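You operate a simulated robot arm through the tools that you are given. There is no shell and no other tool. Be economical: measure what you need, move in short steps, check, and stop when the job is done.

You run a simulated two-armed robot. Do the job below in one go: nothing can be reset, and whatever is moved stays where it is left.

JOB
Hold the sleeve with the blue band and brush its caked bore loose.
Fine: Fan three is running; stand the bore brush back in its pot, stand the sleeve upright in the grey steel tray, then stop the fan with a dry hand. Drop and damage nothing, leave nothing switched on. Set down upright: what you pick out.

The check looks at the end state, three seconds after you hand in, the way a careful person would. Anything else that was tipped, shoved, dropped, spilled or broken makes it a failure.

ROBOT AND FRAMES
Two 7-joint arms with two-finger parallel grippers on one trunk, on a base that drives. Base frame: it is fixed to the floor where the robot stands at the start and does not move with it; the origin is under the middle of the robot, x ahead of it, y to its left, z up; the surface under the hand at the start is at about z = 780. Units: mm, rad, N and s.
The left shoulder is at the start at [60, 143, 926], the right one opposite. With the tool pointing down near the work surface each hand reaches from about 320 to 740 mm from the robot's upright axis, wherever it stands, measured 20 degrees to its own side. Places, roughly: air valve one [4900, 500, 1100]; air valve two [2600, 500, 1100]; bleed button one [5000, 700, 1100]; bleed button two [2600, 700, 1100]; blue hand broom [750, 1000, 750]; damper knob one [5000, 500, 1200]; damper knob two [2600, 500, 1200]; fan lever one [4900, 500, 1400]; fan lever two [2600, 500, 1400]; grey brush pot [700, -200, 800]; grey steel tray [600, 200, 800]; lock bolt one [5000, 700, 1300]; lock bolt two [2600, 700, 1300]; sleeve with a green band [5250, 5250, 500]; start button one [5000, 700, 1400]; start button two [2600, 700, 1400]. Payload 1.57 kg a hand.
Tool frame (each hand has its own): the origin (TCP) lies between the finger pads and is the grasp point; the fingertips stand 30 mm ahead of it; z points along the fingers, y is the line along which they close. Largest opening 110 mm; finger width 24, thickness 12; the body of the gripper, 48 by 112 mm, starts 78 mm behind the TCP.
Orientation is that of the tool frame in the base frame, as [roll, pitch, yaw] about the fixed x, y, z axes, in that order (R = Rz(yaw) Ry(pitch) Rx(roll)). With the fingers straight down and closing along the base's y, the tool's x points along the base's -x, its y along +y and its z along -z.

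CONTROLS
- The arms move only by the tool move_arm. It takes "left_plan", "right_plan" or both (then of equal length, played together; a hand with none holds still); each is a list of rows, each a list of 7 numbers: the turn, a rotation vector about the tool's x, y, z in units of 45 degrees (1.0 is 45 degrees), then the shift along the tool's x, y, z in units of 100 mm (1.0 is 100 mm), then the opening, from 0 (shut) to 1 (fully open). In form: [[wx, wy, wz, tx, ty, tz, hand], ...]. A call has 1 to 12 rows; each row is the pose to reach, as a shift and turn from the pose commanded when the call began, along the tool's axes at that moment. A call with a number of a shift or a turn outside -1 to 1 is refused whole. A row lasts 0.2 s, in which the tool goes at most 50 mm and 0.15 rad; a call with a longer step from one row to the next is refused whole, and so is a gripper value outside its range. Where a pose cannot be reached the arm comes as near as it can. A force on the tool above 40 N (or 10 N above the force at the start of the call, whichever is more), or a blocked arm, ends the call early, and 0.2 s more pass. The fingers move at their own pace (about 45 mm/s each) and stop on an object; they squeeze with about 41 N. The grip force told is the motor's: it shows also when the fingers shut on nothing. Time passes only in rows, and 0.2 s behind the last, so rows that repeat a pose let the fingers close. The reply holds the time, the measured pose of the TCP, the force on the tool along the base axes, the opening and the grip force, in the units named above and with some noise, with the torque about the TCP (base axes, N m) and any sound that the robot's microphone picked up.
- Cameras (640 x 400 px; columns grow to the right, rows downward): "scene" is now at [34.3, 55.9, 1548.3]; the picture's right is [0.65, -0.76, -0.00], its down [-0.47, -0.40, -0.78] and it looks along [0.59, 0.51, -0.62] (base axes); focal length 214 px, centre (320, 200). "left" rides on the left gripper at [70, -16, -141] in its tool frame; the picture's right is [0.23, 0.97, 0.00], its down [-0.86, 0.20, -0.48] and it looks along [-0.47, 0.11, 0.88] (tool axes); focal length 222 px, centre (320, 200). "right" rides on the right gripper at [70, 16, -141] in its tool frame; the picture's right is [-0.23, 0.97, 0.00], its down [-0.86, -0.20, -0.48] and it looks along [-0.47, -0.11, 0.88] (tool axes); focal length 222 px, centre (320, 200). There is no depth. A picture from a camera that has moved, and an enlarged one, comes with that camera's place and axes in the base frame and with its lens.
- snapshot(camera): a new picture of that camera. No time passes.
- move_column(by): slides the trunk up (or, below 0, down) by that many mm; the arms and the scene camera ride with it, the base frame stays. It gives what a move gives, with no picture.
- steer(legs): drives the robot by 1 to 6 legs, each [ahead, left, turn to the left] in mm, mm and rad, along the robot's own axes; the way and the turn of a leg run together, so that a leg with both is an arc; at most 1500 mm and 3.142 rad a leg. The arms and the cameras ride along, it lands a little off, and it stops where it bumps. It gives what a move gives.
- pan_tilt(pan, tilt): turns the head with the scene camera to pan (to the left, within 1.501 rad either way) and tilt (down, from -0.506 to 1.204), counted from straight ahead of the robot. It gives what a move gives.
- close_up(camera, box): a new picture of the part [left, top, right, bottom] of that camera's present view, enlarged. No time passes.
- job_done(): hands the job in; it is judged then, once.

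Go step by step. Nothing tells you exact positions but the pictures and the camera data: compare them with the known pose of the tool, close in by small moves and look again before you grip or let go. The budget is 120 turns and 88 pictures, counting those below and the enlarged ones. Unless the task says otherwise, let go and move clear before handing in, and close with one line.

The tools are called as a command line: name --argument value ..., lists and objects as JSON in quotes. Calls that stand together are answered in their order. move_arm: Moves the arms, as the interface text tells. Its arguments: {"type":"object","properties":{"left_plan":{"type":"array","items":{"type":"array","items":{"type":"number"}}},"right_plan":{"type":"array","items":{"type":"array","items":{"type":"number"}}}},"required":[]} The other tools are called the same way: move_column (by) slides the trunk up or down; steer (legs) drives the base; pan_tilt (pan, tilt) turns the head that bears the scene camera; snapshot (camera) takes a picture; close_up (camera, box) takes an enlarged picture of a part of a camera's view; job_done () hands the job in.

At the start:

```text
time: 0.0
left_position: [527.1, 235.8, 999.3]
left_tcp_rot: [-3.141, 0.001, 3.141]
left_wrist_force: [-0.2, -0.1, -0.2]
left_ft_torque: [0.01, -0.02, 0.02]
left_opening: 109.9
left_grip_force: 0.0
right_position: [606.5, -200.4, 1000.5]
right_tcp_rot: [3.141, -0.001, -3.141]
right_wrist_force: [-0.4, -0.1, -0.1]
right_ft_torque: [0.0, 0.04, 0.0]
right_opening: 110.2
right_grip_force: 0.1
trunk travel left (down, up): [-525.0, 65.0]
robot x, y, heading: [-0.7, -0.2, -0.0]
head pan, tilt: [0.709, 0.67]
```

scene: 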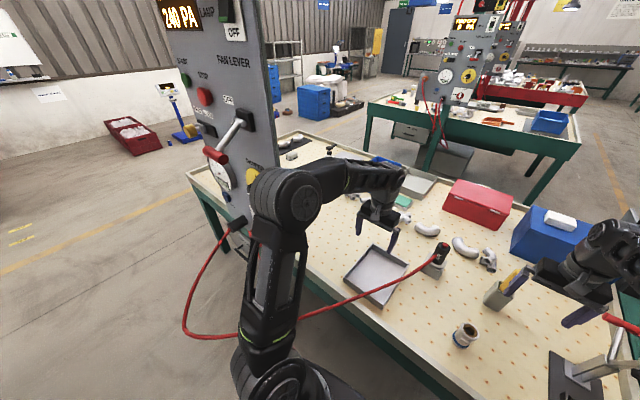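
right: 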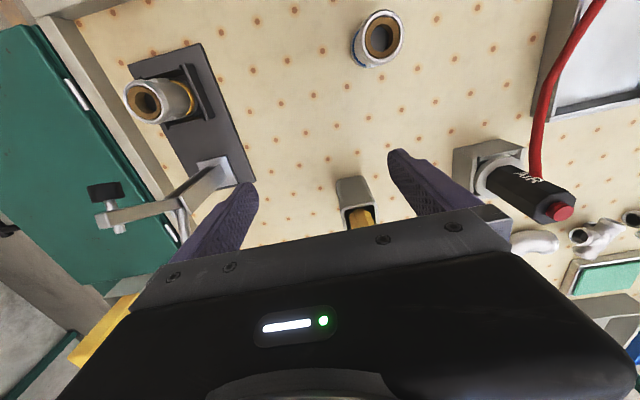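
left: 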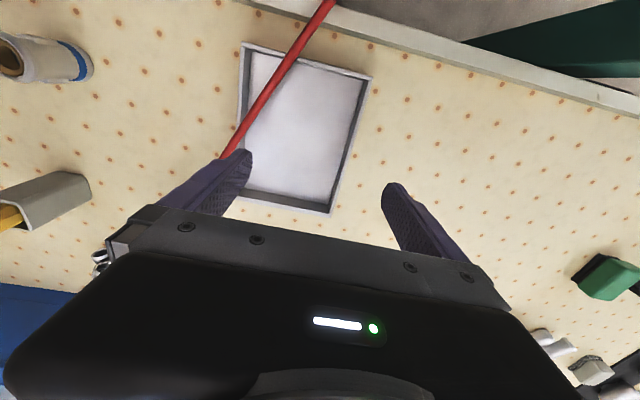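

I see the bench with a fan panel on the left, the tray, a blue-banded sleeve, a pot with a brush and an air gun. I'll look closer at each before moving.

close_up --camera "scene" --box '[150, 0, 310, 240]'

pan_tilt --pan -0.2 --tilt 0.8

snapshot --camera "scene"

```text
1.67 times, centred on (230, 120) of scene
camera zoom: at [34.3, 55.9, 1548.3], right [0.65, -0.76, 0.0], down [-0.47, -0.4, -0.78], along [0.59, 0.51, -0.62], focal length 358 px, centre (470, 333)
```

zoom: 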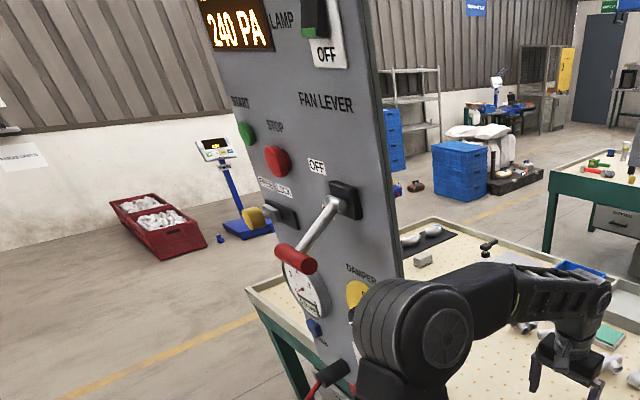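

```text
time: 1.2
left_position: [529.0, 235.6, 999.5]
left_tcp_rot: [-3.141, 0.0, -3.141]
left_wrist_force: [0.2, -0.7, 0.9]
left_ft_torque: [0.0, -0.02, 0.01]
left_opening: 109.9
left_grip_force: 0.1
right_position: [605.9, -200.6, 1000.4]
right_tcp_rot: [-3.141, 0.001, -3.141]
right_wrist_force: [-0.4, 0.2, 0.9]
right_ft_torque: [0.02, -0.01, 0.0]
right_opening: 110.2
right_grip_force: 0.0
trunk travel left (down, up): [-525.0, 65.0]
robot x, y, heading: [2.0, 0.8, -0.005]
head pan, tilt: [-0.201, 0.799]
```

```text
83 pictures are left
camera scene: at [48.1, -16.1, 1537.6], right [-0.2, -0.98, 0.0], down [-0.7, 0.14, -0.7], along [0.68, -0.14, -0.72], focal length 214 px, centre (320, 200)
```

scene: 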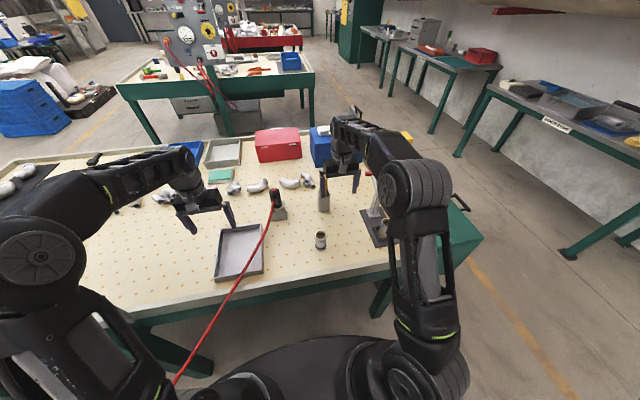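

I see a free-standing sleeve near the front and another in a vice-like fixture on the right. I'll zoom in on both.

close_up --camera "right" --box '[80, 0, 420, 212]'

close_up --camera "scene" --box '[210, 150, 410, 275]'

close_up --camera "right" --box '[320, 100, 640, 300]'

```text
1.88 times, centred on (250, 106) of right
camera zoom: at [536.4, -183.7, 1141.3], right [0.23, 0.97, 0.0], down [0.86, -0.2, 0.48], along [0.47, -0.11, -0.88], focal length 418 px, centre (452, 377)
```

zoom: 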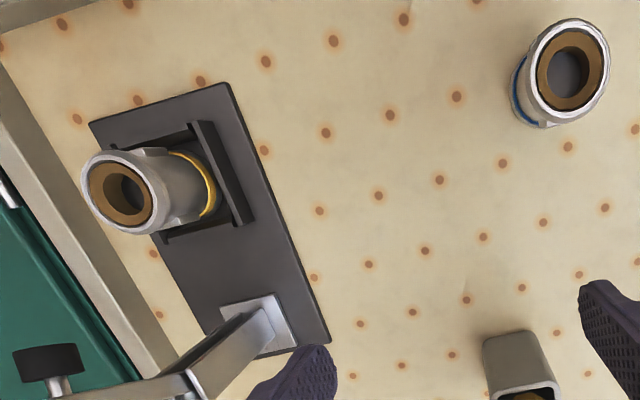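

```text
3.20 times, centred on (310, 212) of scene
camera zoom: at [48.1, -16.1, 1537.6], right [-0.2, -0.98, 0.0], down [-0.7, 0.14, -0.7], along [0.68, -0.14, -0.72], focal length 686 px, centre (352, 160)
```

zoom: 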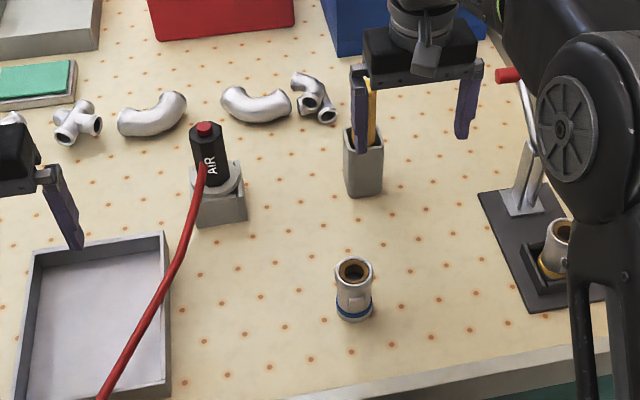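

```text
2.00 times, centred on (480, 200) of right
camera zoom: at [536.4, -183.7, 1141.3], right [0.23, 0.97, 0.0], down [0.86, -0.2, 0.48], along [0.47, -0.11, -0.88], focal length 444 px, centre (0, 200)
```

zoom: 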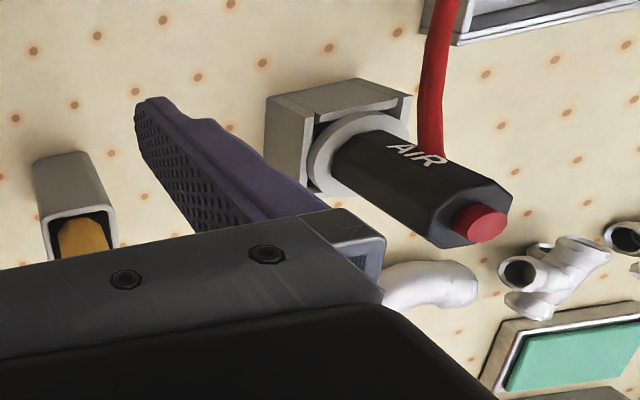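

The blue-banded sleeve stands at about (508,-113), and the yellow one in the fixture isn't mine. Next I'll look at the fan panel on the left.

pan_tilt --pan 1.2 --tilt 0.15

snapshot --camera "scene"

```text
time: 2.7
left_position: [528.0, 235.9, 1000.2]
left_tcp_rot: [-3.142, 0.0, 3.141]
left_wrist_force: [-0.5, -0.5, 0.0]
left_ft_torque: [0.0, 0.01, -0.01]
left_opening: 109.8
left_grip_force: 0.1
right_position: [605.9, -199.9, 999.9]
right_tcp_rot: [-3.141, -0.001, -3.141]
right_wrist_force: [0.9, -0.6, 0.3]
right_ft_torque: [0.0, -0.01, 0.04]
right_opening: 109.9
right_grip_force: 0.1
trunk travel left (down, up): [-525.0, 65.0]
robot x, y, heading: [-0.1, 0.7, 0.001]
head pan, tilt: [1.201, 0.15]
```

```text
79 pictures are left
camera scene: at [2.6, 86.4, 1595.9], right [0.93, -0.36, 0.0], down [-0.05, -0.14, -0.99], along [0.36, 0.92, -0.15], focal length 214 px, centre (320, 200)
```

scene: 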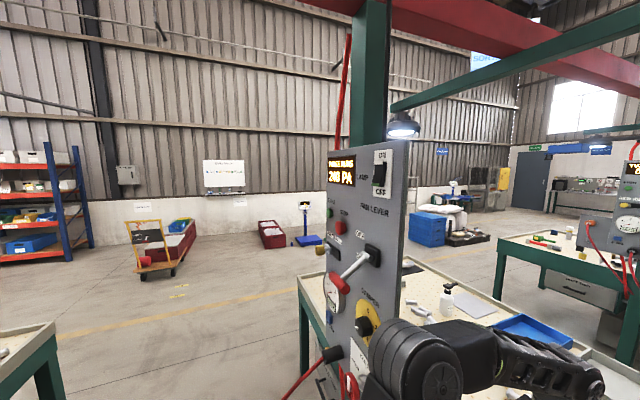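

close_up --camera "scene" --box '[290, 140, 418, 220]'

close_up --camera "scene" --box '[300, 215, 412, 400]'

```text
5.00 times, centred on (354, 180) of scene
camera zoom: at [2.6, 86.4, 1595.9], right [0.93, -0.36, 0.0], down [-0.05, -0.14, -0.99], along [0.36, 0.92, -0.15], focal length 1072 px, centre (150, 300)
```

zoom: 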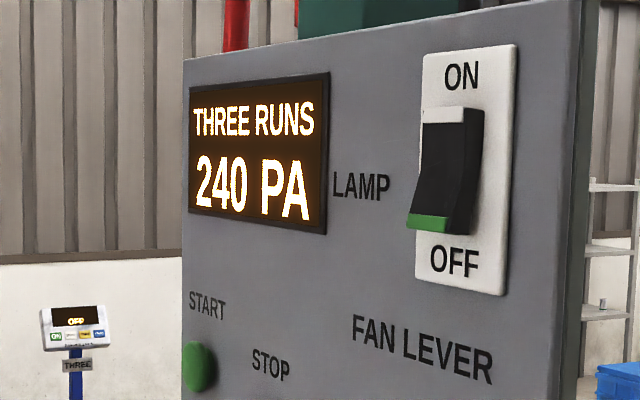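

```text
2.16 times, centred on (356, 308) of scene
camera zoom: at [2.6, 86.4, 1595.9], right [0.93, -0.36, 0.0], down [-0.05, -0.14, -0.99], along [0.36, 0.92, -0.15], focal length 464 px, centre (242, -32)
```

zoom: 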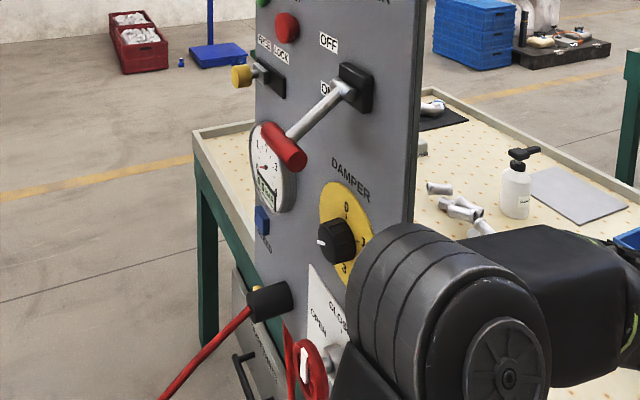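

The display reads THREE RUNS at 240 PA, with STOP, LOCK/FREE, lever (down is ON) and lamp controls visible. I'll first drive 150 mm to the right so both hands reach the sleeve and the brush, then look again.

steer --legs '[[0, -150, 0]]'

pan_tilt --pan 0.0 --tilt 0.8

snapshot --camera "scene"

snapshot --camera "right"

```text
time: 4.2
left_position: [523.4, 96.8, 1000.1]
left_tcp_rot: [-3.141, 0.001, -3.132]
left_wrist_force: [-0.6, 0.5, 1.2]
left_ft_torque: [0.0, -0.04, -0.01]
left_opening: 109.9
left_grip_force: 0.1
right_position: [606.2, -318.3, 1001.0]
right_tcp_rot: [3.114, -0.003, -3.116]
right_wrist_force: [-3.8, 16.7, 3.3]
right_ft_torque: [0.01, 0.08, -0.4]
right_opening: 94.8
right_grip_force: 0.0
trunk travel left (down, up): [-525.0, 65.0]
robot x, y, heading: [0.3, -144.5, 0.013]
head pan, tilt: [1.201, 0.15]
stopped in leg 1: the force on the tool passed its limit at 43 N (the readings are from after the stop); the commanded pose is now the measured one
```

```text
time: 5.6
left_position: [526.7, 97.2, 999.1]
left_tcp_rot: [-3.14, 0.002, -3.132]
left_wrist_force: [0.4, 0.0, 0.1]
left_ft_torque: [0.02, 0.02, 0.02]
left_opening: 110.3
left_grip_force: 0.0
right_position: [606.4, -321.2, 1000.4]
right_tcp_rot: [3.118, -0.002, -3.119]
right_wrist_force: [-2.3, 23.5, 3.8]
right_ft_torque: [0.09, 0.06, -0.34]
right_opening: 89.5
right_grip_force: 0.0
trunk travel left (down, up): [-525.0, 65.0]
robot x, y, heading: [1.2, -147.8, 0.006]
head pan, tilt: [0.0, 0.799]
```

```text
76 pictures are left
camera scene: at [49.1, -141.5, 1537.7], right [0.01, -1.0, 0.0], down [-0.72, -0.01, -0.7], along [0.7, 0.0, -0.72], focal length 214 px, centre (320, 200)
```

scene: 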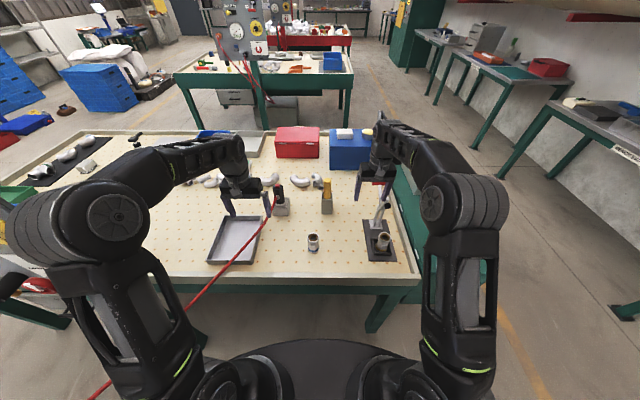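

```text
75 pictures are left
camera right: at [536.4, -309.7, 1142.5], right [0.2, 0.98, 0.02], down [0.86, -0.19, 0.47], along [0.47, -0.08, -0.88], focal length 222 px, centre (320, 200)
```

right: 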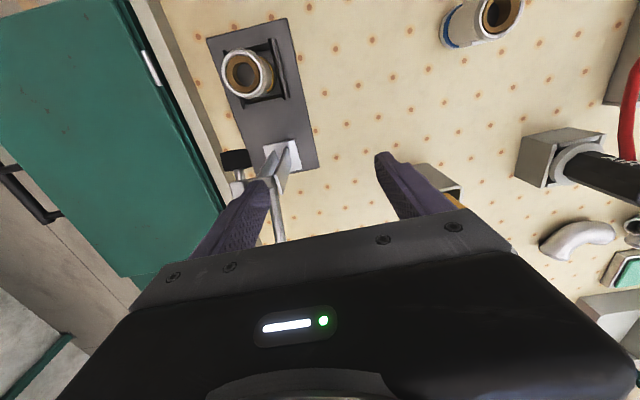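

The right finger is leaning on the toggle-clamp's handle, so I back off gently in +y and then lift clear.

move_arm --right_plan '[[0, 0, 0, 0, 0.2, 0, 0.8], [0, 0, 0, 0, 0.5, 0, 0.8], [0, 0, 0, 0, 0.8, 0, 1], [0, 0, 0, 0, 0.8, -0.3, 1], [0, 0, 0, 0, 0.8, -0.6, 1]]'

close_up --camera "scene" --box '[200, 120, 420, 280]'

```text
time: 6.8
left_position: [526.6, 92.6, 1000.1]
left_tcp_rot: [-3.14, 0.0, -3.133]
left_wrist_force: [0.0, 0.3, -0.4]
left_ft_torque: [-0.02, 0.0, 0.0]
left_opening: 110.0
left_grip_force: 0.0
right_position: [605.5, -245.2, 1040.0]
right_tcp_rot: [3.119, -0.003, -3.118]
right_wrist_force: [-0.3, 1.2, 0.5]
right_ft_torque: [-0.02, -0.01, -0.01]
right_opening: 110.2
right_grip_force: 0.0
right hand out of reach, approached as far as the arm can: row 5
trunk travel left (down, up): [-525.0, 65.0]
robot x, y, heading: [-1.8, -145.5, 0.012]
head pan, tilt: [0.0, 0.799]
```

```text
2.50 times, centred on (310, 200) of scene
camera zoom: at [50.0, -145.0, 1537.6], right [0.01, -1.0, 0.0], down [-0.72, -0.01, -0.7], along [0.7, 0.01, -0.72], focal length 536 px, centre (345, 200)
```

zoom: 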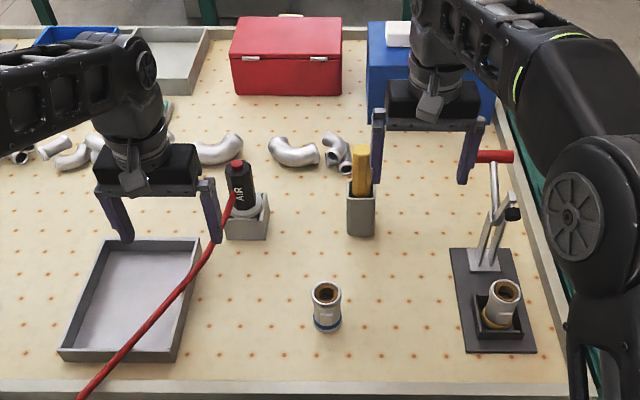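

The fixture and sleeves look undisturbed. The brush handle stands at about (714,-165) with its top near z 970, and the sleeve is at about (507,-109) and ~90 tall. I'll turn the left hand so it can come in from the left side, and move the right hand so its camera sees the pot.

move_arm --left_plan '[[0, 0, -0.17, 0, 0, 0, 1], [0, 0, -0.34, 0, 0.1, 0, 1], [0, 0, -0.51, 0, 0.2, 0, 1], [0, 0, -0.68, 0, 0.3, 0, 1], [0, 0, -0.85, 0, 0.4, 0, 1], [0, 0, -1, 0, 0.5, 0, 1]]' --right_plan '[[0, 0, 0, 0, 0.15, 0, 1], [0, 0, 0, -0.1, 0.3, 0, 1], [-0.028, 0, 0.03, -0.15, 0.45, 0, 1], [-0.028, 0, 0.03, -0.25, 0.6, 0, 1], [-0.028, 0, 0.03, -0.3, 0.7, 0, 1], [-0.028, 0, 0.03, -0.35, 0.75, 0, 1]]'

move_arm --left_plan '[[0, 0, -0.17, 0, 0, 0, 1], [0, 0, -0.34, 0, 0, 0, 1], [0, 0, -0.51, 0, 0, 0, 1], [0, 0, -0.68, 0, 0, 0, 1], [0, 0, -0.85, 0, 0, 0, 1], [0, 0, -1, 0, 0, 0, 1]]'

snapshot --camera "right"

```text
time: 8.2
left_position: [527.0, 144.1, 1000.8]
left_tcp_rot: [3.141, 0.0, -2.346]
left_wrist_force: [0.6, 0.1, -0.4]
left_ft_torque: [0.0, 0.0, 0.03]
left_opening: 110.2
left_grip_force: 0.1
right_position: [604.2, -237.9, 1040.5]
right_tcp_rot: [3.119, 0.001, -3.119]
right_wrist_force: [-0.5, 0.8, -0.2]
right_ft_torque: [-0.02, 0.02, -0.02]
right_opening: 109.9
right_grip_force: 0.0
right hand out of reach, approached as far as the arm can: row 1, 2, 3, 4, 5, 6
trunk travel left (down, up): [-525.0, 65.0]
robot x, y, heading: [-1.4, -138.1, 0.012]
head pan, tilt: [0.0, 0.799]
```

```text
time: 9.6
left_position: [525.8, 145.1, 999.6]
left_tcp_rot: [3.141, 0.0, -1.561]
left_wrist_force: [-0.5, -0.5, -0.7]
left_ft_torque: [-0.04, 0.02, -0.02]
left_opening: 110.2
left_grip_force: 0.0
right_position: [603.9, -238.4, 1041.1]
right_tcp_rot: [3.117, 0.0, -3.12]
right_wrist_force: [0.0, -0.9, -0.6]
right_ft_torque: [-0.01, 0.03, -0.02]
right_opening: 110.1
right_grip_force: 0.0
trunk travel left (down, up): [-525.0, 65.0]
robot x, y, heading: [-2.4, -145.8, 0.006]
head pan, tilt: [0.0, 0.799]
```

```text
73 pictures are left
camera right: at [533.8, -226.4, 1182.3], right [0.21, 0.98, 0.02], down [0.86, -0.19, 0.47], along [0.47, -0.08, -0.88], focal length 222 px, centre (320, 200)
```

right: 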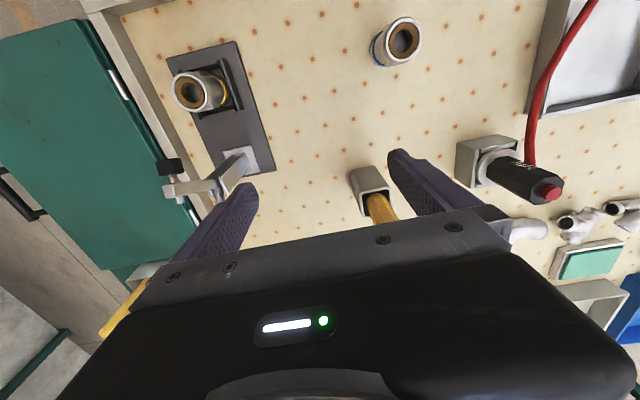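

The right arm can't reach further out at this height, so I'll raise the trunk and try again. The left hand will tilt to point toward -y at the same time.

move_column --by 60

move_arm --left_plan '[[0, 0.17, 0, 0, 0, 0, 1], [0, 0.34, 0, 0, 0, 0, 1], [0, 0.51, 0, 0, 0, 0, 1], [0, 0.68, 0, 0, 0, 0, 1], [0, 0.85, 0, 0, 0, 0, 1], [0, 1, 0, 0, 0, 0, 1]]' --right_plan '[[0, 0, 0, 0, 0.15, 0, 1], [0, 0, 0, 0, 0.3, 0.1, 1], [-0.028, 0, 0.03, -0.05, 0.45, 0.3, 1], [-0.028, 0, 0.03, -0.15, 0.6, 0.4, 1], [-0.028, 0, 0.03, -0.25, 0.65, 0.5, 1], [-0.028, 0, 0.03, -0.35, 0.65, 0.6, 1]]'

snapshot --camera "right"

snapshot --camera "scene"

```text
time: 10.6
left_position: [526.2, 145.3, 1058.7]
left_tcp_rot: [3.141, -0.001, -1.562]
left_wrist_force: [0.9, -0.4, 0.1]
left_ft_torque: [0.01, 0.01, 0.02]
left_opening: 109.9
left_grip_force: 0.1
right_position: [604.0, -237.4, 1099.9]
right_tcp_rot: [3.117, -0.002, -3.119]
right_wrist_force: [0.8, -0.4, -0.3]
right_ft_torque: [-0.02, 0.0, 0.0]
right_opening: 110.0
right_grip_force: 0.1
trunk travel left (down, up): [-585.0, 5.0]
robot x, y, heading: [-2.7, -142.7, 0.011]
head pan, tilt: [0.0, 0.799]
```

```text
time: 12.0
left_position: [527.1, 147.6, 1059.2]
left_tcp_rot: [3.14, -0.785, -1.559]
left_wrist_force: [-0.1, 0.7, -0.3]
left_ft_torque: [-0.07, -0.02, 0.02]
left_opening: 109.9
left_grip_force: 0.1
right_position: [638.2, -169.4, 1041.4]
right_tcp_rot: [3.097, -0.003, 3.141]
right_wrist_force: [-0.2, 0.4, 0.4]
right_ft_torque: [-0.03, -0.02, 0.0]
right_opening: 109.7
right_grip_force: 0.2
right hand out of reach, approached as far as the arm can: row 1
trunk travel left (down, up): [-585.0, 5.0]
robot x, y, heading: [0.4, -144.8, 0.009]
head pan, tilt: [0.0, 0.799]
```

```text
72 pictures are left
camera right: at [567.8, -159.3, 1184.1], right [0.23, 0.97, 0.04], down [0.86, -0.22, 0.47], along [0.46, -0.07, -0.88], focal length 222 px, centre (320, 200)
```

right: 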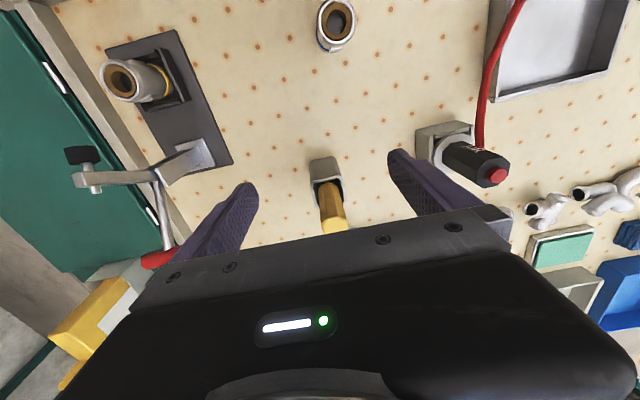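

```text
71 pictures are left
camera scene: at [50.0, -142.4, 1597.7], right [0.01, -1.0, 0.0], down [-0.72, -0.01, -0.7], along [0.7, 0.0, -0.72], focal length 214 px, centre (320, 200)
```

scene: 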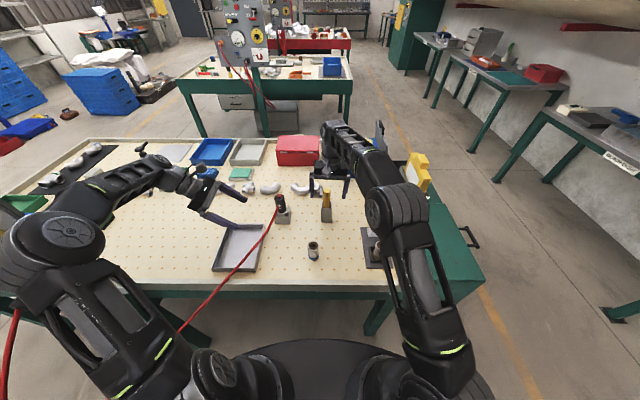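

Left is at a 45° tilt, pointing inward. I'll zoom on the brush.

close_up --camera "right" --box '[270, 140, 400, 240]'

close_up --camera "scene" --box '[270, 170, 370, 270]'

```text
4.00 times, centred on (335, 190) of right
camera zoom: at [567.8, -159.3, 1184.1], right [0.23, 0.97, 0.04], down [0.86, -0.22, 0.47], along [0.46, -0.07, -0.88], focal length 888 px, centre (260, 240)
```

zoom: 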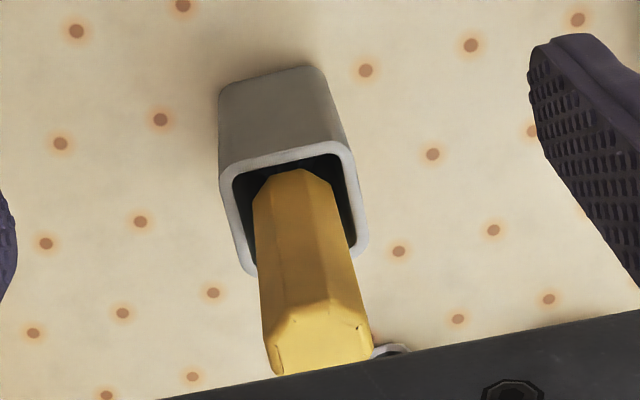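

```text
4.00 times, centred on (320, 220) of scene
camera zoom: at [50.0, -142.4, 1597.7], right [0.01, -1.0, 0.0], down [-0.72, -0.01, -0.7], along [0.7, 0.0, -0.72], focal length 858 px, centre (320, 120)
```

zoom: 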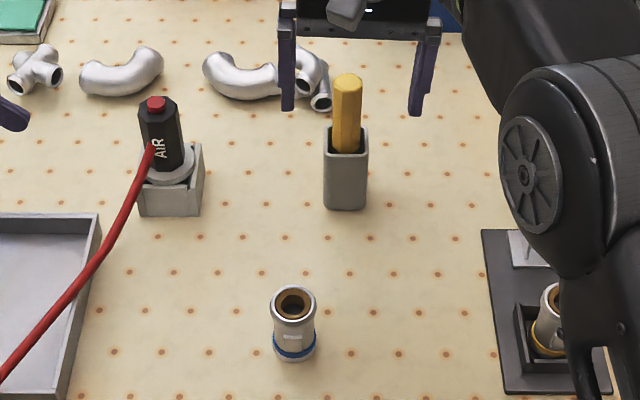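

The handle top is at about (720,-167,969) and the pot rim is near z 880. I'll drive forward 60 mm to bring it comfortably within reach, then put the right hand above it.

steer --legs '[[60, 0, 0]]'

move_arm --right_plan '[[0.03, 0, 0, -0.1, 0.01, 0, 1], [0.056, 0, 0, -0.22, 0.02, 0, 1], [0.056, 0, 0, -0.22, 0.02, 0, 1]]'

snapshot --camera "right"

close_up --camera "scene" --box '[220, 170, 380, 270]'

```text
time: 13.0
left_position: [589.5, 143.1, 1060.2]
left_tcp_rot: [3.139, -0.785, -1.565]
left_wrist_force: [-0.1, 0.1, 0.5]
left_ft_torque: [-0.03, 0.04, -0.05]
left_opening: 110.1
left_grip_force: 0.0
right_position: [698.3, -172.5, 1040.4]
right_tcp_rot: [3.096, -0.004, 3.14]
right_wrist_force: [-0.6, -0.1, -0.2]
right_ft_torque: [0.03, 0.03, -0.01]
right_opening: 109.9
right_grip_force: 0.1
trunk travel left (down, up): [-585.0, 5.0]
robot x, y, heading: [59.5, -143.1, 0.005]
head pan, tilt: [0.0, 0.799]
```

```text
time: 13.8
left_position: [589.7, 142.9, 1060.4]
left_tcp_rot: [-3.14, -0.786, -1.563]
left_wrist_force: [0.5, 0.1, -0.1]
left_ft_torque: [0.04, -0.01, 0.01]
left_opening: 110.1
left_grip_force: 0.0
right_position: [697.1, -174.2, 1042.6]
right_tcp_rot: [3.096, -0.002, 3.139]
right_wrist_force: [-0.6, -0.3, -0.8]
right_ft_torque: [0.01, 0.02, -0.02]
right_opening: 110.0
right_grip_force: 0.1
right hand out of reach, approached as far as the arm can: row 1, 2, 3
trunk travel left (down, up): [-585.0, 5.0]
robot x, y, heading: [60.7, -144.7, 0.002]
head pan, tilt: [0.0, 0.799]
```

```text
68 pictures are left
camera right: at [627.7, -162.9, 1184.2], right [0.23, 0.97, 0.04], down [0.85, -0.22, 0.47], along [0.46, -0.07, -0.88], focal length 222 px, centre (320, 200)
```

right: 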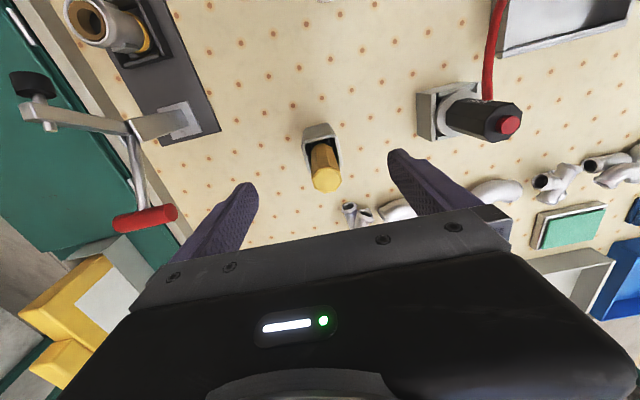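

```text
4.00 times, centred on (300, 220) of scene
camera zoom: at [109.9, -144.6, 1597.6], right [0.01, -1.0, 0.0], down [-0.72, 0.0, -0.7], along [0.7, 0.0, -0.72], focal length 858 px, centre (400, 120)
```

zoom: 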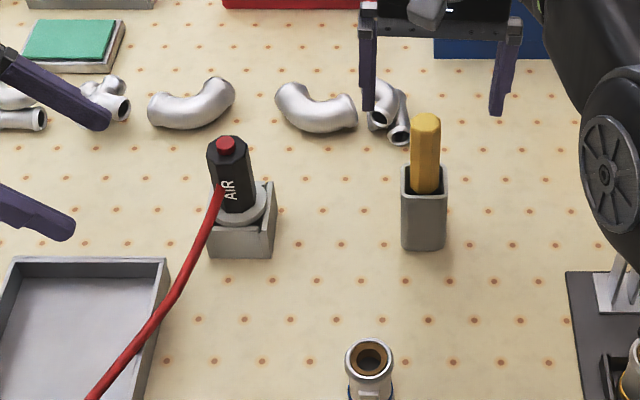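

Handle top confirmed at about (719,-168). I'll descend in stages and re-check the pose.

move_arm --right_plan '[[0, 0, 0, 0, 0, 0.15, 1], [0.03, 0, 0, 0, 0, 0.3, 1], [0.056, 0, 0, 0, 0, 0.35, 1]]'

```text
time: 14.6
left_position: [589.0, 145.0, 1060.5]
left_tcp_rot: [-3.141, -0.785, -1.566]
left_wrist_force: [0.2, -0.5, 0.1]
left_ft_torque: [0.0, 0.0, 0.02]
left_opening: 110.0
left_grip_force: 0.0
right_position: [697.5, -172.3, 1005.3]
right_tcp_rot: [-3.098, -0.002, 3.136]
right_wrist_force: [0.2, -0.8, -0.5]
right_ft_torque: [0.0, -0.04, -0.02]
right_opening: 110.1
right_grip_force: 0.0
trunk travel left (down, up): [-585.0, 5.0]
robot x, y, heading: [61.6, -143.2, 0.004]
head pan, tilt: [0.0, 0.799]
```

move_arm --right_plan '[[-0.03, 0, 0, -0.1, 0.02, 0, 1], [-0.055, 0, 0, -0.22, 0.045, 0, 1], [-0.055, 0, 0, -0.22, 0.045, 0, 1]]'

snapshot --camera "right"

```text
time: 15.4
left_position: [588.0, 144.3, 1061.0]
left_tcp_rot: [-3.141, -0.786, -1.567]
left_wrist_force: [0.7, -0.1, -0.3]
left_ft_torque: [0.03, 0.01, 0.01]
left_opening: 110.2
left_grip_force: 0.0
right_position: [706.4, -169.7, 1006.5]
right_tcp_rot: [-3.122, -0.001, 3.138]
right_wrist_force: [0.4, -0.3, -0.2]
right_ft_torque: [-0.04, 0.01, 0.0]
right_opening: 110.0
right_grip_force: 0.0
right hand out of reach, approached as far as the arm can: row 2, 3
trunk travel left (down, up): [-585.0, 5.0]
robot x, y, heading: [58.6, -141.2, 0.003]
head pan, tilt: [0.0, 0.799]
```

```text
66 pictures are left
camera right: at [637.1, -150.4, 1147.5], right [0.23, 0.97, -0.02], down [0.86, -0.19, 0.48], along [0.46, -0.13, -0.88], focal length 222 px, centre (320, 200)
```

right: 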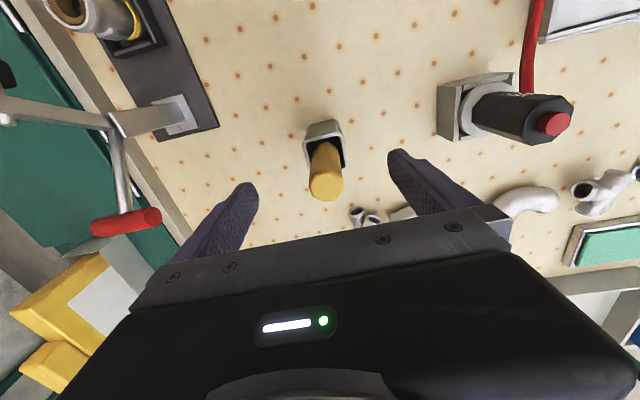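

steer --legs '[[30, 0, 0]]'

move_arm --right_plan '[[0, 0, 0, 0, 0, 0.1, 1], [0, 0, 0, 0, 0, 0.2, 1]]'

```text
time: 16.2
left_position: [619.2, 145.1, 1060.2]
left_tcp_rot: [3.138, -0.786, -1.565]
left_wrist_force: [0.1, 1.0, -0.5]
left_ft_torque: [-0.03, 0.03, -0.01]
left_opening: 110.2
left_grip_force: 0.1
right_position: [738.4, -170.9, 1005.5]
right_tcp_rot: [-3.122, -0.003, 3.137]
right_wrist_force: [0.2, 0.5, -0.9]
right_ft_torque: [-0.02, 0.01, 0.01]
right_opening: 110.0
right_grip_force: 0.0
trunk travel left (down, up): [-585.0, 5.0]
robot x, y, heading: [90.6, -141.9, 0.006]
head pan, tilt: [0.0, 0.799]
```

```text
time: 16.8
left_position: [617.5, 145.9, 1060.1]
left_tcp_rot: [-3.14, -0.786, -1.566]
left_wrist_force: [0.5, -0.2, 0.4]
left_ft_torque: [0.0, -0.02, 0.03]
left_opening: 110.0
left_grip_force: 0.1
right_position: [736.6, -170.4, 986.7]
right_tcp_rot: [-3.122, -0.002, 3.138]
right_wrist_force: [0.1, -0.1, -0.4]
right_ft_torque: [-0.01, 0.0, -0.03]
right_opening: 110.0
right_grip_force: 0.1
trunk travel left (down, up): [-585.0, 5.0]
robot x, y, heading: [88.0, -144.3, 0.004]
head pan, tilt: [0.0, 0.799]
```

move_arm --right_plan '[[-0.024, 0, 0, 0.17, 0.03, 0, 1], [-0.024, 0, 0, 0.17, 0.03, 0.2, 1], [-0.024, 0, 0, 0.17, 0.03, 0.4, 1], [-0.024, 0, 0, 0.17, 0.03, 0.47, 1]]'

snapshot --camera "right"

close_up --camera "scene" --box '[240, 160, 400, 260]'

```text
time: 17.8
left_position: [617.3, 143.5, 1060.1]
left_tcp_rot: [3.141, -0.785, -1.564]
left_wrist_force: [-0.1, -0.4, -0.1]
left_ft_torque: [-0.01, -0.02, -0.01]
left_opening: 110.1
left_grip_force: 0.1
right_position: [719.7, -168.4, 941.1]
right_tcp_rot: [3.14, -0.002, 3.135]
right_wrist_force: [0.0, 0.5, 0.0]
right_ft_torque: [-0.01, 0.02, 0.02]
right_opening: 109.9
right_grip_force: 0.0
trunk travel left (down, up): [-585.0, 5.0]
robot x, y, heading: [89.6, -142.2, 0.005]
head pan, tilt: [0.0, 0.799]
```

```text
65 pictures are left
camera right: at [649.9, -150.9, 1082.3], right [0.23, 0.97, 0.0], down [0.86, -0.2, 0.48], along [0.46, -0.11, -0.88], focal length 222 px, centre (320, 200)
```

right: 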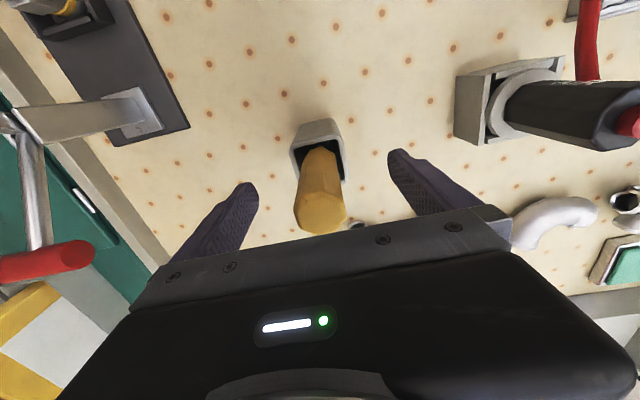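

```text
4.00 times, centred on (320, 210) of scene
camera zoom: at [139.5, -144.5, 1597.6], right [0.0, -1.0, 0.0], down [-0.72, 0.0, -0.7], along [0.7, 0.0, -0.72], focal length 858 px, centre (320, 160)
```

zoom: 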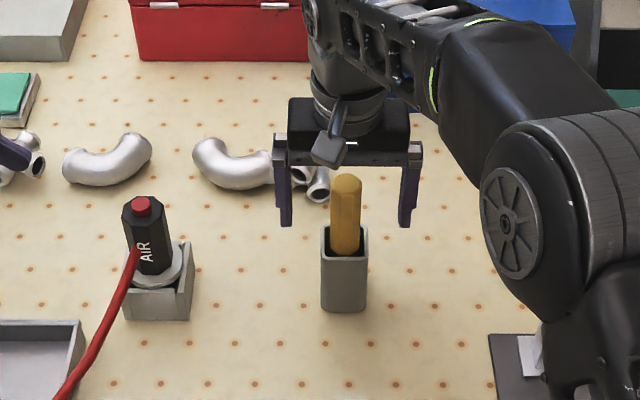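

The handle is centred between the fingers. Closing the right gripper.

move_arm --right_plan '[[0, 0, 0, 0, 0, 0, 0], [0, 0, 0, 0, 0, 0, 0], [0, 0, 0, 0, 0, 0, 0], [0, 0, 0, 0, 0, 0, 0], [0, 0, 0, 0, 0, 0, 0], [0, 0, 0, 0, 0, 0, 0], [0, 0, 0, 0, 0, 0, 0]]'

```text
time: 19.4
left_position: [617.4, 144.3, 1060.4]
left_tcp_rot: [3.141, -0.785, -1.566]
left_wrist_force: [0.8, -0.1, 0.5]
left_ft_torque: [-0.02, 0.01, 0.0]
left_opening: 110.1
left_grip_force: 0.0
right_position: [719.9, -168.3, 940.8]
right_tcp_rot: [3.141, -0.003, 3.137]
right_wrist_force: [0.2, 0.0, -0.3]
right_ft_torque: [-0.02, -0.01, 0.0]
right_opening: 30.7
right_grip_force: 36.8
trunk travel left (down, up): [-585.0, 5.0]
robot x, y, heading: [87.1, -145.7, 0.007]
head pan, tilt: [0.0, 0.799]
```

Brush gripped (30.7 mm). Lifting straight up in small steps while watching the reach.

move_arm --right_plan '[[0, 0, 0, 0, 0, -0.2, 0], [0, 0, 0, 0, 0, -0.4, 0], [0, 0, 0, 0, 0, -0.6, 0]]'

close_up --camera "scene" --box '[240, 160, 400, 260]'

```text
time: 20.2
left_position: [616.4, 144.9, 1060.3]
left_tcp_rot: [-3.139, -0.785, -1.565]
left_wrist_force: [-0.9, 0.0, 0.2]
left_ft_torque: [0.0, -0.03, -0.02]
left_opening: 110.0
left_grip_force: 0.1
right_position: [717.5, -168.5, 998.7]
right_tcp_rot: [-3.14, -0.003, 3.136]
right_wrist_force: [-0.4, -0.4, -0.8]
right_ft_torque: [0.03, -0.02, 0.01]
right_opening: 30.6
right_grip_force: 39.6
trunk travel left (down, up): [-585.0, 5.0]
robot x, y, heading: [89.1, -145.5, 0.007]
head pan, tilt: [0.0, 0.799]
```

```text
4.00 times, centred on (320, 210) of scene
camera zoom: at [139.1, -144.5, 1597.6], right [0.0, -1.0, 0.0], down [-0.72, 0.0, -0.7], along [0.7, 0.0, -0.72], focal length 858 px, centre (320, 160)
```

zoom: 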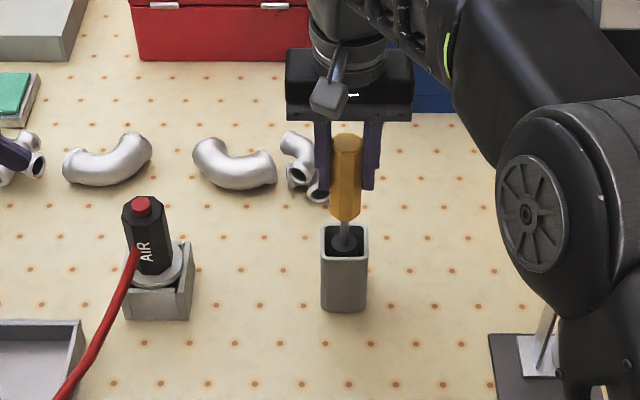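

move_arm --right_plan '[[0, 0, 0, 0, 0, -0.15, 0], [0, 0, 0, 0, 0, -0.3, 0], [0, 0, 0, 0, 0, -0.42, 0]]'

close_up --camera "scene" --box '[240, 160, 400, 260]'

```text
time: 21.0
left_position: [617.4, 143.4, 1060.9]
left_tcp_rot: [-3.141, -0.788, -1.565]
left_wrist_force: [0.1, 0.5, 0.6]
left_ft_torque: [0.03, -0.01, -0.03]
left_opening: 110.1
left_grip_force: 0.2
right_position: [718.7, -168.3, 1042.2]
right_tcp_rot: [-3.141, -0.002, 3.135]
right_wrist_force: [-0.5, 0.2, -0.9]
right_ft_torque: [0.0, 0.01, -0.01]
right_opening: 30.8
right_grip_force: 40.2
trunk travel left (down, up): [-585.0, 5.0]
robot x, y, heading: [88.6, -142.6, 0.007]
head pan, tilt: [0.0, 0.799]
```

```text
4.00 times, centred on (320, 210) of scene
camera zoom: at [139.1, -144.6, 1597.6], right [0.0, -1.0, 0.0], down [-0.72, 0.0, -0.7], along [0.7, 0.0, -0.72], focal length 858 px, centre (320, 160)
```

zoom: 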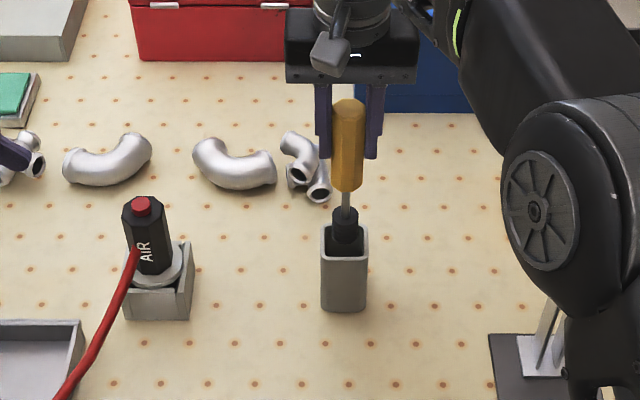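

move_arm --right_plan '[[0, 0, 0, 0, 0, -0.12, 0], [0, 0, 0, 0, 0, -0.24, 0]]'

close_up --camera "scene" --box '[240, 160, 400, 260]'

```text
time: 21.6
left_position: [617.1, 143.4, 1060.2]
left_tcp_rot: [-3.141, -0.787, -1.565]
left_wrist_force: [-0.7, 1.1, -0.2]
left_ft_torque: [0.03, 0.01, -0.01]
left_opening: 109.9
left_grip_force: 0.0
right_position: [720.4, -168.1, 1042.6]
right_tcp_rot: [-3.141, 0.001, 3.137]
right_wrist_force: [-0.6, -0.7, -0.5]
right_ft_torque: [0.01, -0.01, 0.0]
right_opening: 30.4
right_grip_force: 39.8
right hand out of reach, approached as far as the arm can: row 1, 2
trunk travel left (down, up): [-585.0, 5.0]
robot x, y, heading: [90.9, -143.0, 0.004]
head pan, tilt: [0.0, 0.799]
```

```text
4.00 times, centred on (320, 210) of scene
camera zoom: at [139.4, -144.5, 1597.6], right [0.0, -1.0, 0.0], down [-0.72, 0.0, -0.7], along [0.7, 0.0, -0.72], focal length 858 px, centre (320, 160)
```

zoom: 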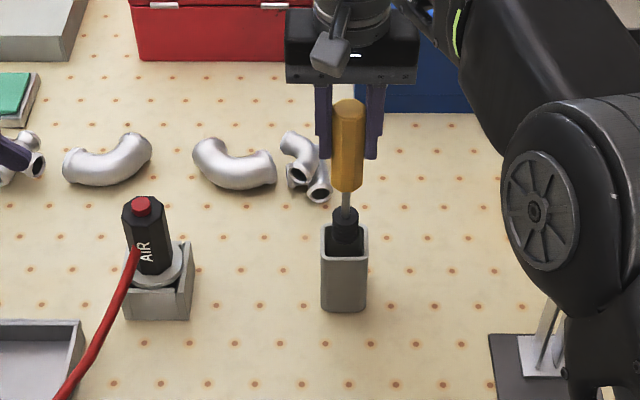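

The arm is at its upper limit with the bristles still partly in the pot. I'll tilt the hand slightly about the bristle end, which brings the wrist nearer, and lift the rest of the way.

move_arm --right_plan '[[0, -0.06, 0, 0.08, 0, 0, 0], [0, -0.12, 0, 0.16, 0, 0, 0], [0, -0.18, 0, 0.24, 0, -0.05, 0], [0, -0.25, 0, 0.32, 0, -0.1, 0]]'

close_up --camera "scene" --box '[240, 160, 400, 260]'

```text
time: 22.6
left_position: [616.5, 144.9, 1060.7]
left_tcp_rot: [-3.14, -0.786, -1.566]
left_wrist_force: [0.3, 0.2, 1.1]
left_ft_torque: [0.01, 0.0, 0.01]
left_opening: 110.0
left_grip_force: 0.1
right_position: [687.4, -165.9, 1051.6]
right_tcp_rot: [-3.141, 0.195, 3.136]
right_wrist_force: [0.6, -0.6, -1.6]
right_ft_torque: [-0.02, 0.0, -0.03]
right_opening: 31.1
right_grip_force: 40.0
trunk travel left (down, up): [-585.0, 5.0]
robot x, y, heading: [88.5, -144.6, 0.005]
head pan, tilt: [0.0, 0.799]
```

```text
4.00 times, centred on (320, 210) of scene
camera zoom: at [138.7, -144.5, 1597.6], right [0.0, -1.0, 0.0], down [-0.72, 0.0, -0.7], along [0.7, 0.0, -0.72], focal length 858 px, centre (320, 160)
```

zoom: 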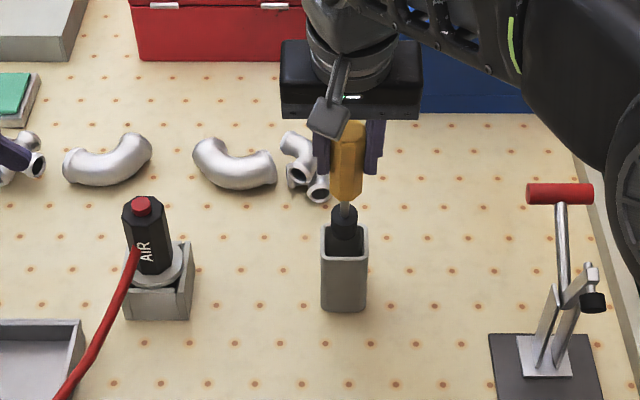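

move_arm --right_plan '[[0, 0, 0, -0.03, 0, -0.15, 0], [0, 0, 0, -0.06, 0, -0.3, 0], [0, 0, 0, -0.08, 0, -0.4, 0]]'

close_up --camera "scene" --box '[240, 160, 400, 260]'

```text
time: 23.4
left_position: [618.0, 143.6, 1060.9]
left_tcp_rot: [-3.14, -0.786, -1.566]
left_wrist_force: [-0.8, 0.0, -0.8]
left_ft_torque: [0.03, 0.0, 0.01]
left_opening: 110.0
left_grip_force: 0.1
right_position: [688.8, -165.3, 1094.0]
right_tcp_rot: [3.141, 0.195, 3.138]
right_wrist_force: [-0.1, 0.3, -1.6]
right_ft_torque: [-0.02, -0.01, 0.0]
right_opening: 30.7
right_grip_force: 39.7
trunk travel left (down, up): [-585.0, 5.0]
robot x, y, heading: [90.6, -142.9, 0.003]
head pan, tilt: [0.0, 0.799]
```

```text
4.00 times, centred on (320, 210) of scene
camera zoom: at [139.0, -144.5, 1597.6], right [0.0, -1.0, 0.0], down [-0.72, 0.0, -0.7], along [0.7, 0.0, -0.72], focal length 858 px, centre (320, 160)
```

zoom: 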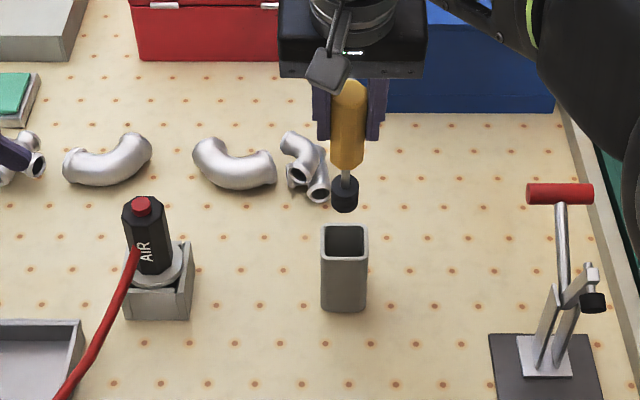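

The brush is out: a short black head with its tip about 158 mm ahead of the right TCP. Now the left hand goes toward the sleeve from its left side, first to a pre-grasp.

move_arm --left_plan '[[0, 0.1, 0, -0.07, 0.18, 0.3, 1], [0, 0.2, 0, -0.14, 0.36, 0.6, 1], [0, 0.3, 0, -0.2, 0.54, 0.9, 1], [0, 0.333, 0, -0.22, 0.75, 1, 1], [0, 0.333, 0, -0.22, 1, 1, 1]]'

snapshot --camera "left"

snapshot --camera "scene"

```text
time: 24.6
left_position: [518.0, 87.3, 976.5]
left_tcp_rot: [-3.138, -1.046, -1.568]
left_wrist_force: [-0.2, 0.0, -0.3]
left_ft_torque: [-0.02, -0.02, 0.0]
left_opening: 110.3
left_grip_force: 0.0
right_position: [687.6, -166.5, 1093.2]
right_tcp_rot: [-3.14, 0.196, 3.136]
right_wrist_force: [-0.6, -0.4, -1.2]
right_ft_torque: [0.01, 0.0, 0.0]
right_opening: 30.8
right_grip_force: 40.2
trunk travel left (down, up): [-585.0, 5.0]
robot x, y, heading: [90.8, -146.6, 0.009]
head pan, tilt: [0.0, 0.799]
```

```text
58 pictures are left
camera left: at [535.0, 173.9, 1108.9], right [-0.97, -0.12, 0.2], down [-0.2, 0.84, -0.5], along [-0.1, -0.53, -0.84], focal length 222 px, centre (320, 200)
```

left: 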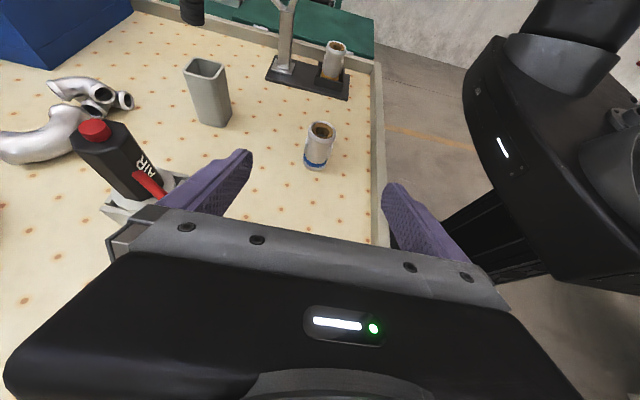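

```text
57 pictures are left
camera scene: at [138.7, -144.7, 1597.6], right [0.0, -1.0, 0.0], down [-0.72, 0.0, -0.7], along [0.7, 0.0, -0.72], focal length 214 px, centre (320, 200)
```

scene: 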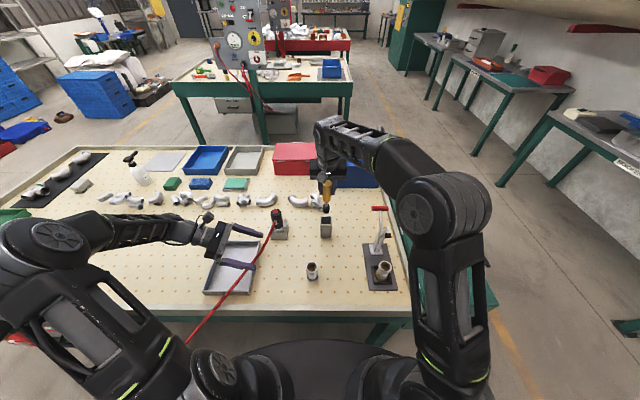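

close_up --camera "left" --box '[280, 110, 360, 180]'

close_up --camera "scene" --box '[200, 200, 360, 300]'

```text
5.71 times, centred on (320, 145) of left
camera zoom: at [535.0, 173.9, 1108.9], right [-0.97, -0.12, 0.2], down [-0.2, 0.84, -0.5], along [-0.1, -0.53, -0.84], focal length 1269 px, centre (320, 514)
```

zoom: 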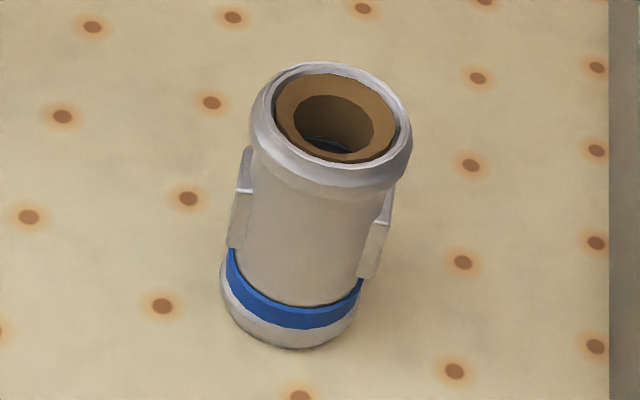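

```text
4.00 times, centred on (280, 250) of scene
camera zoom: at [138.7, -144.7, 1597.6], right [0.0, -1.0, 0.0], down [-0.72, 0.0, -0.7], along [0.7, 0.0, -0.72], focal length 858 px, centre (480, 0)
```

zoom: 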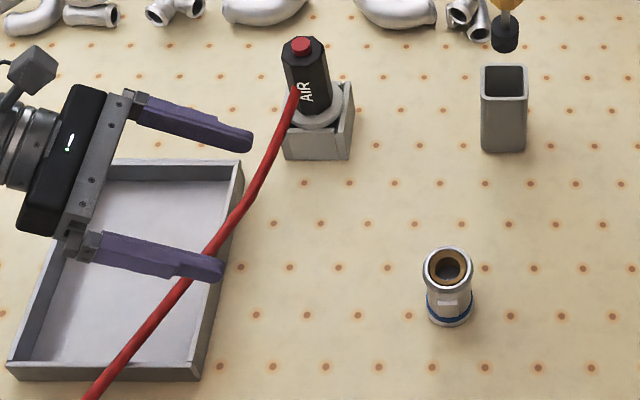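

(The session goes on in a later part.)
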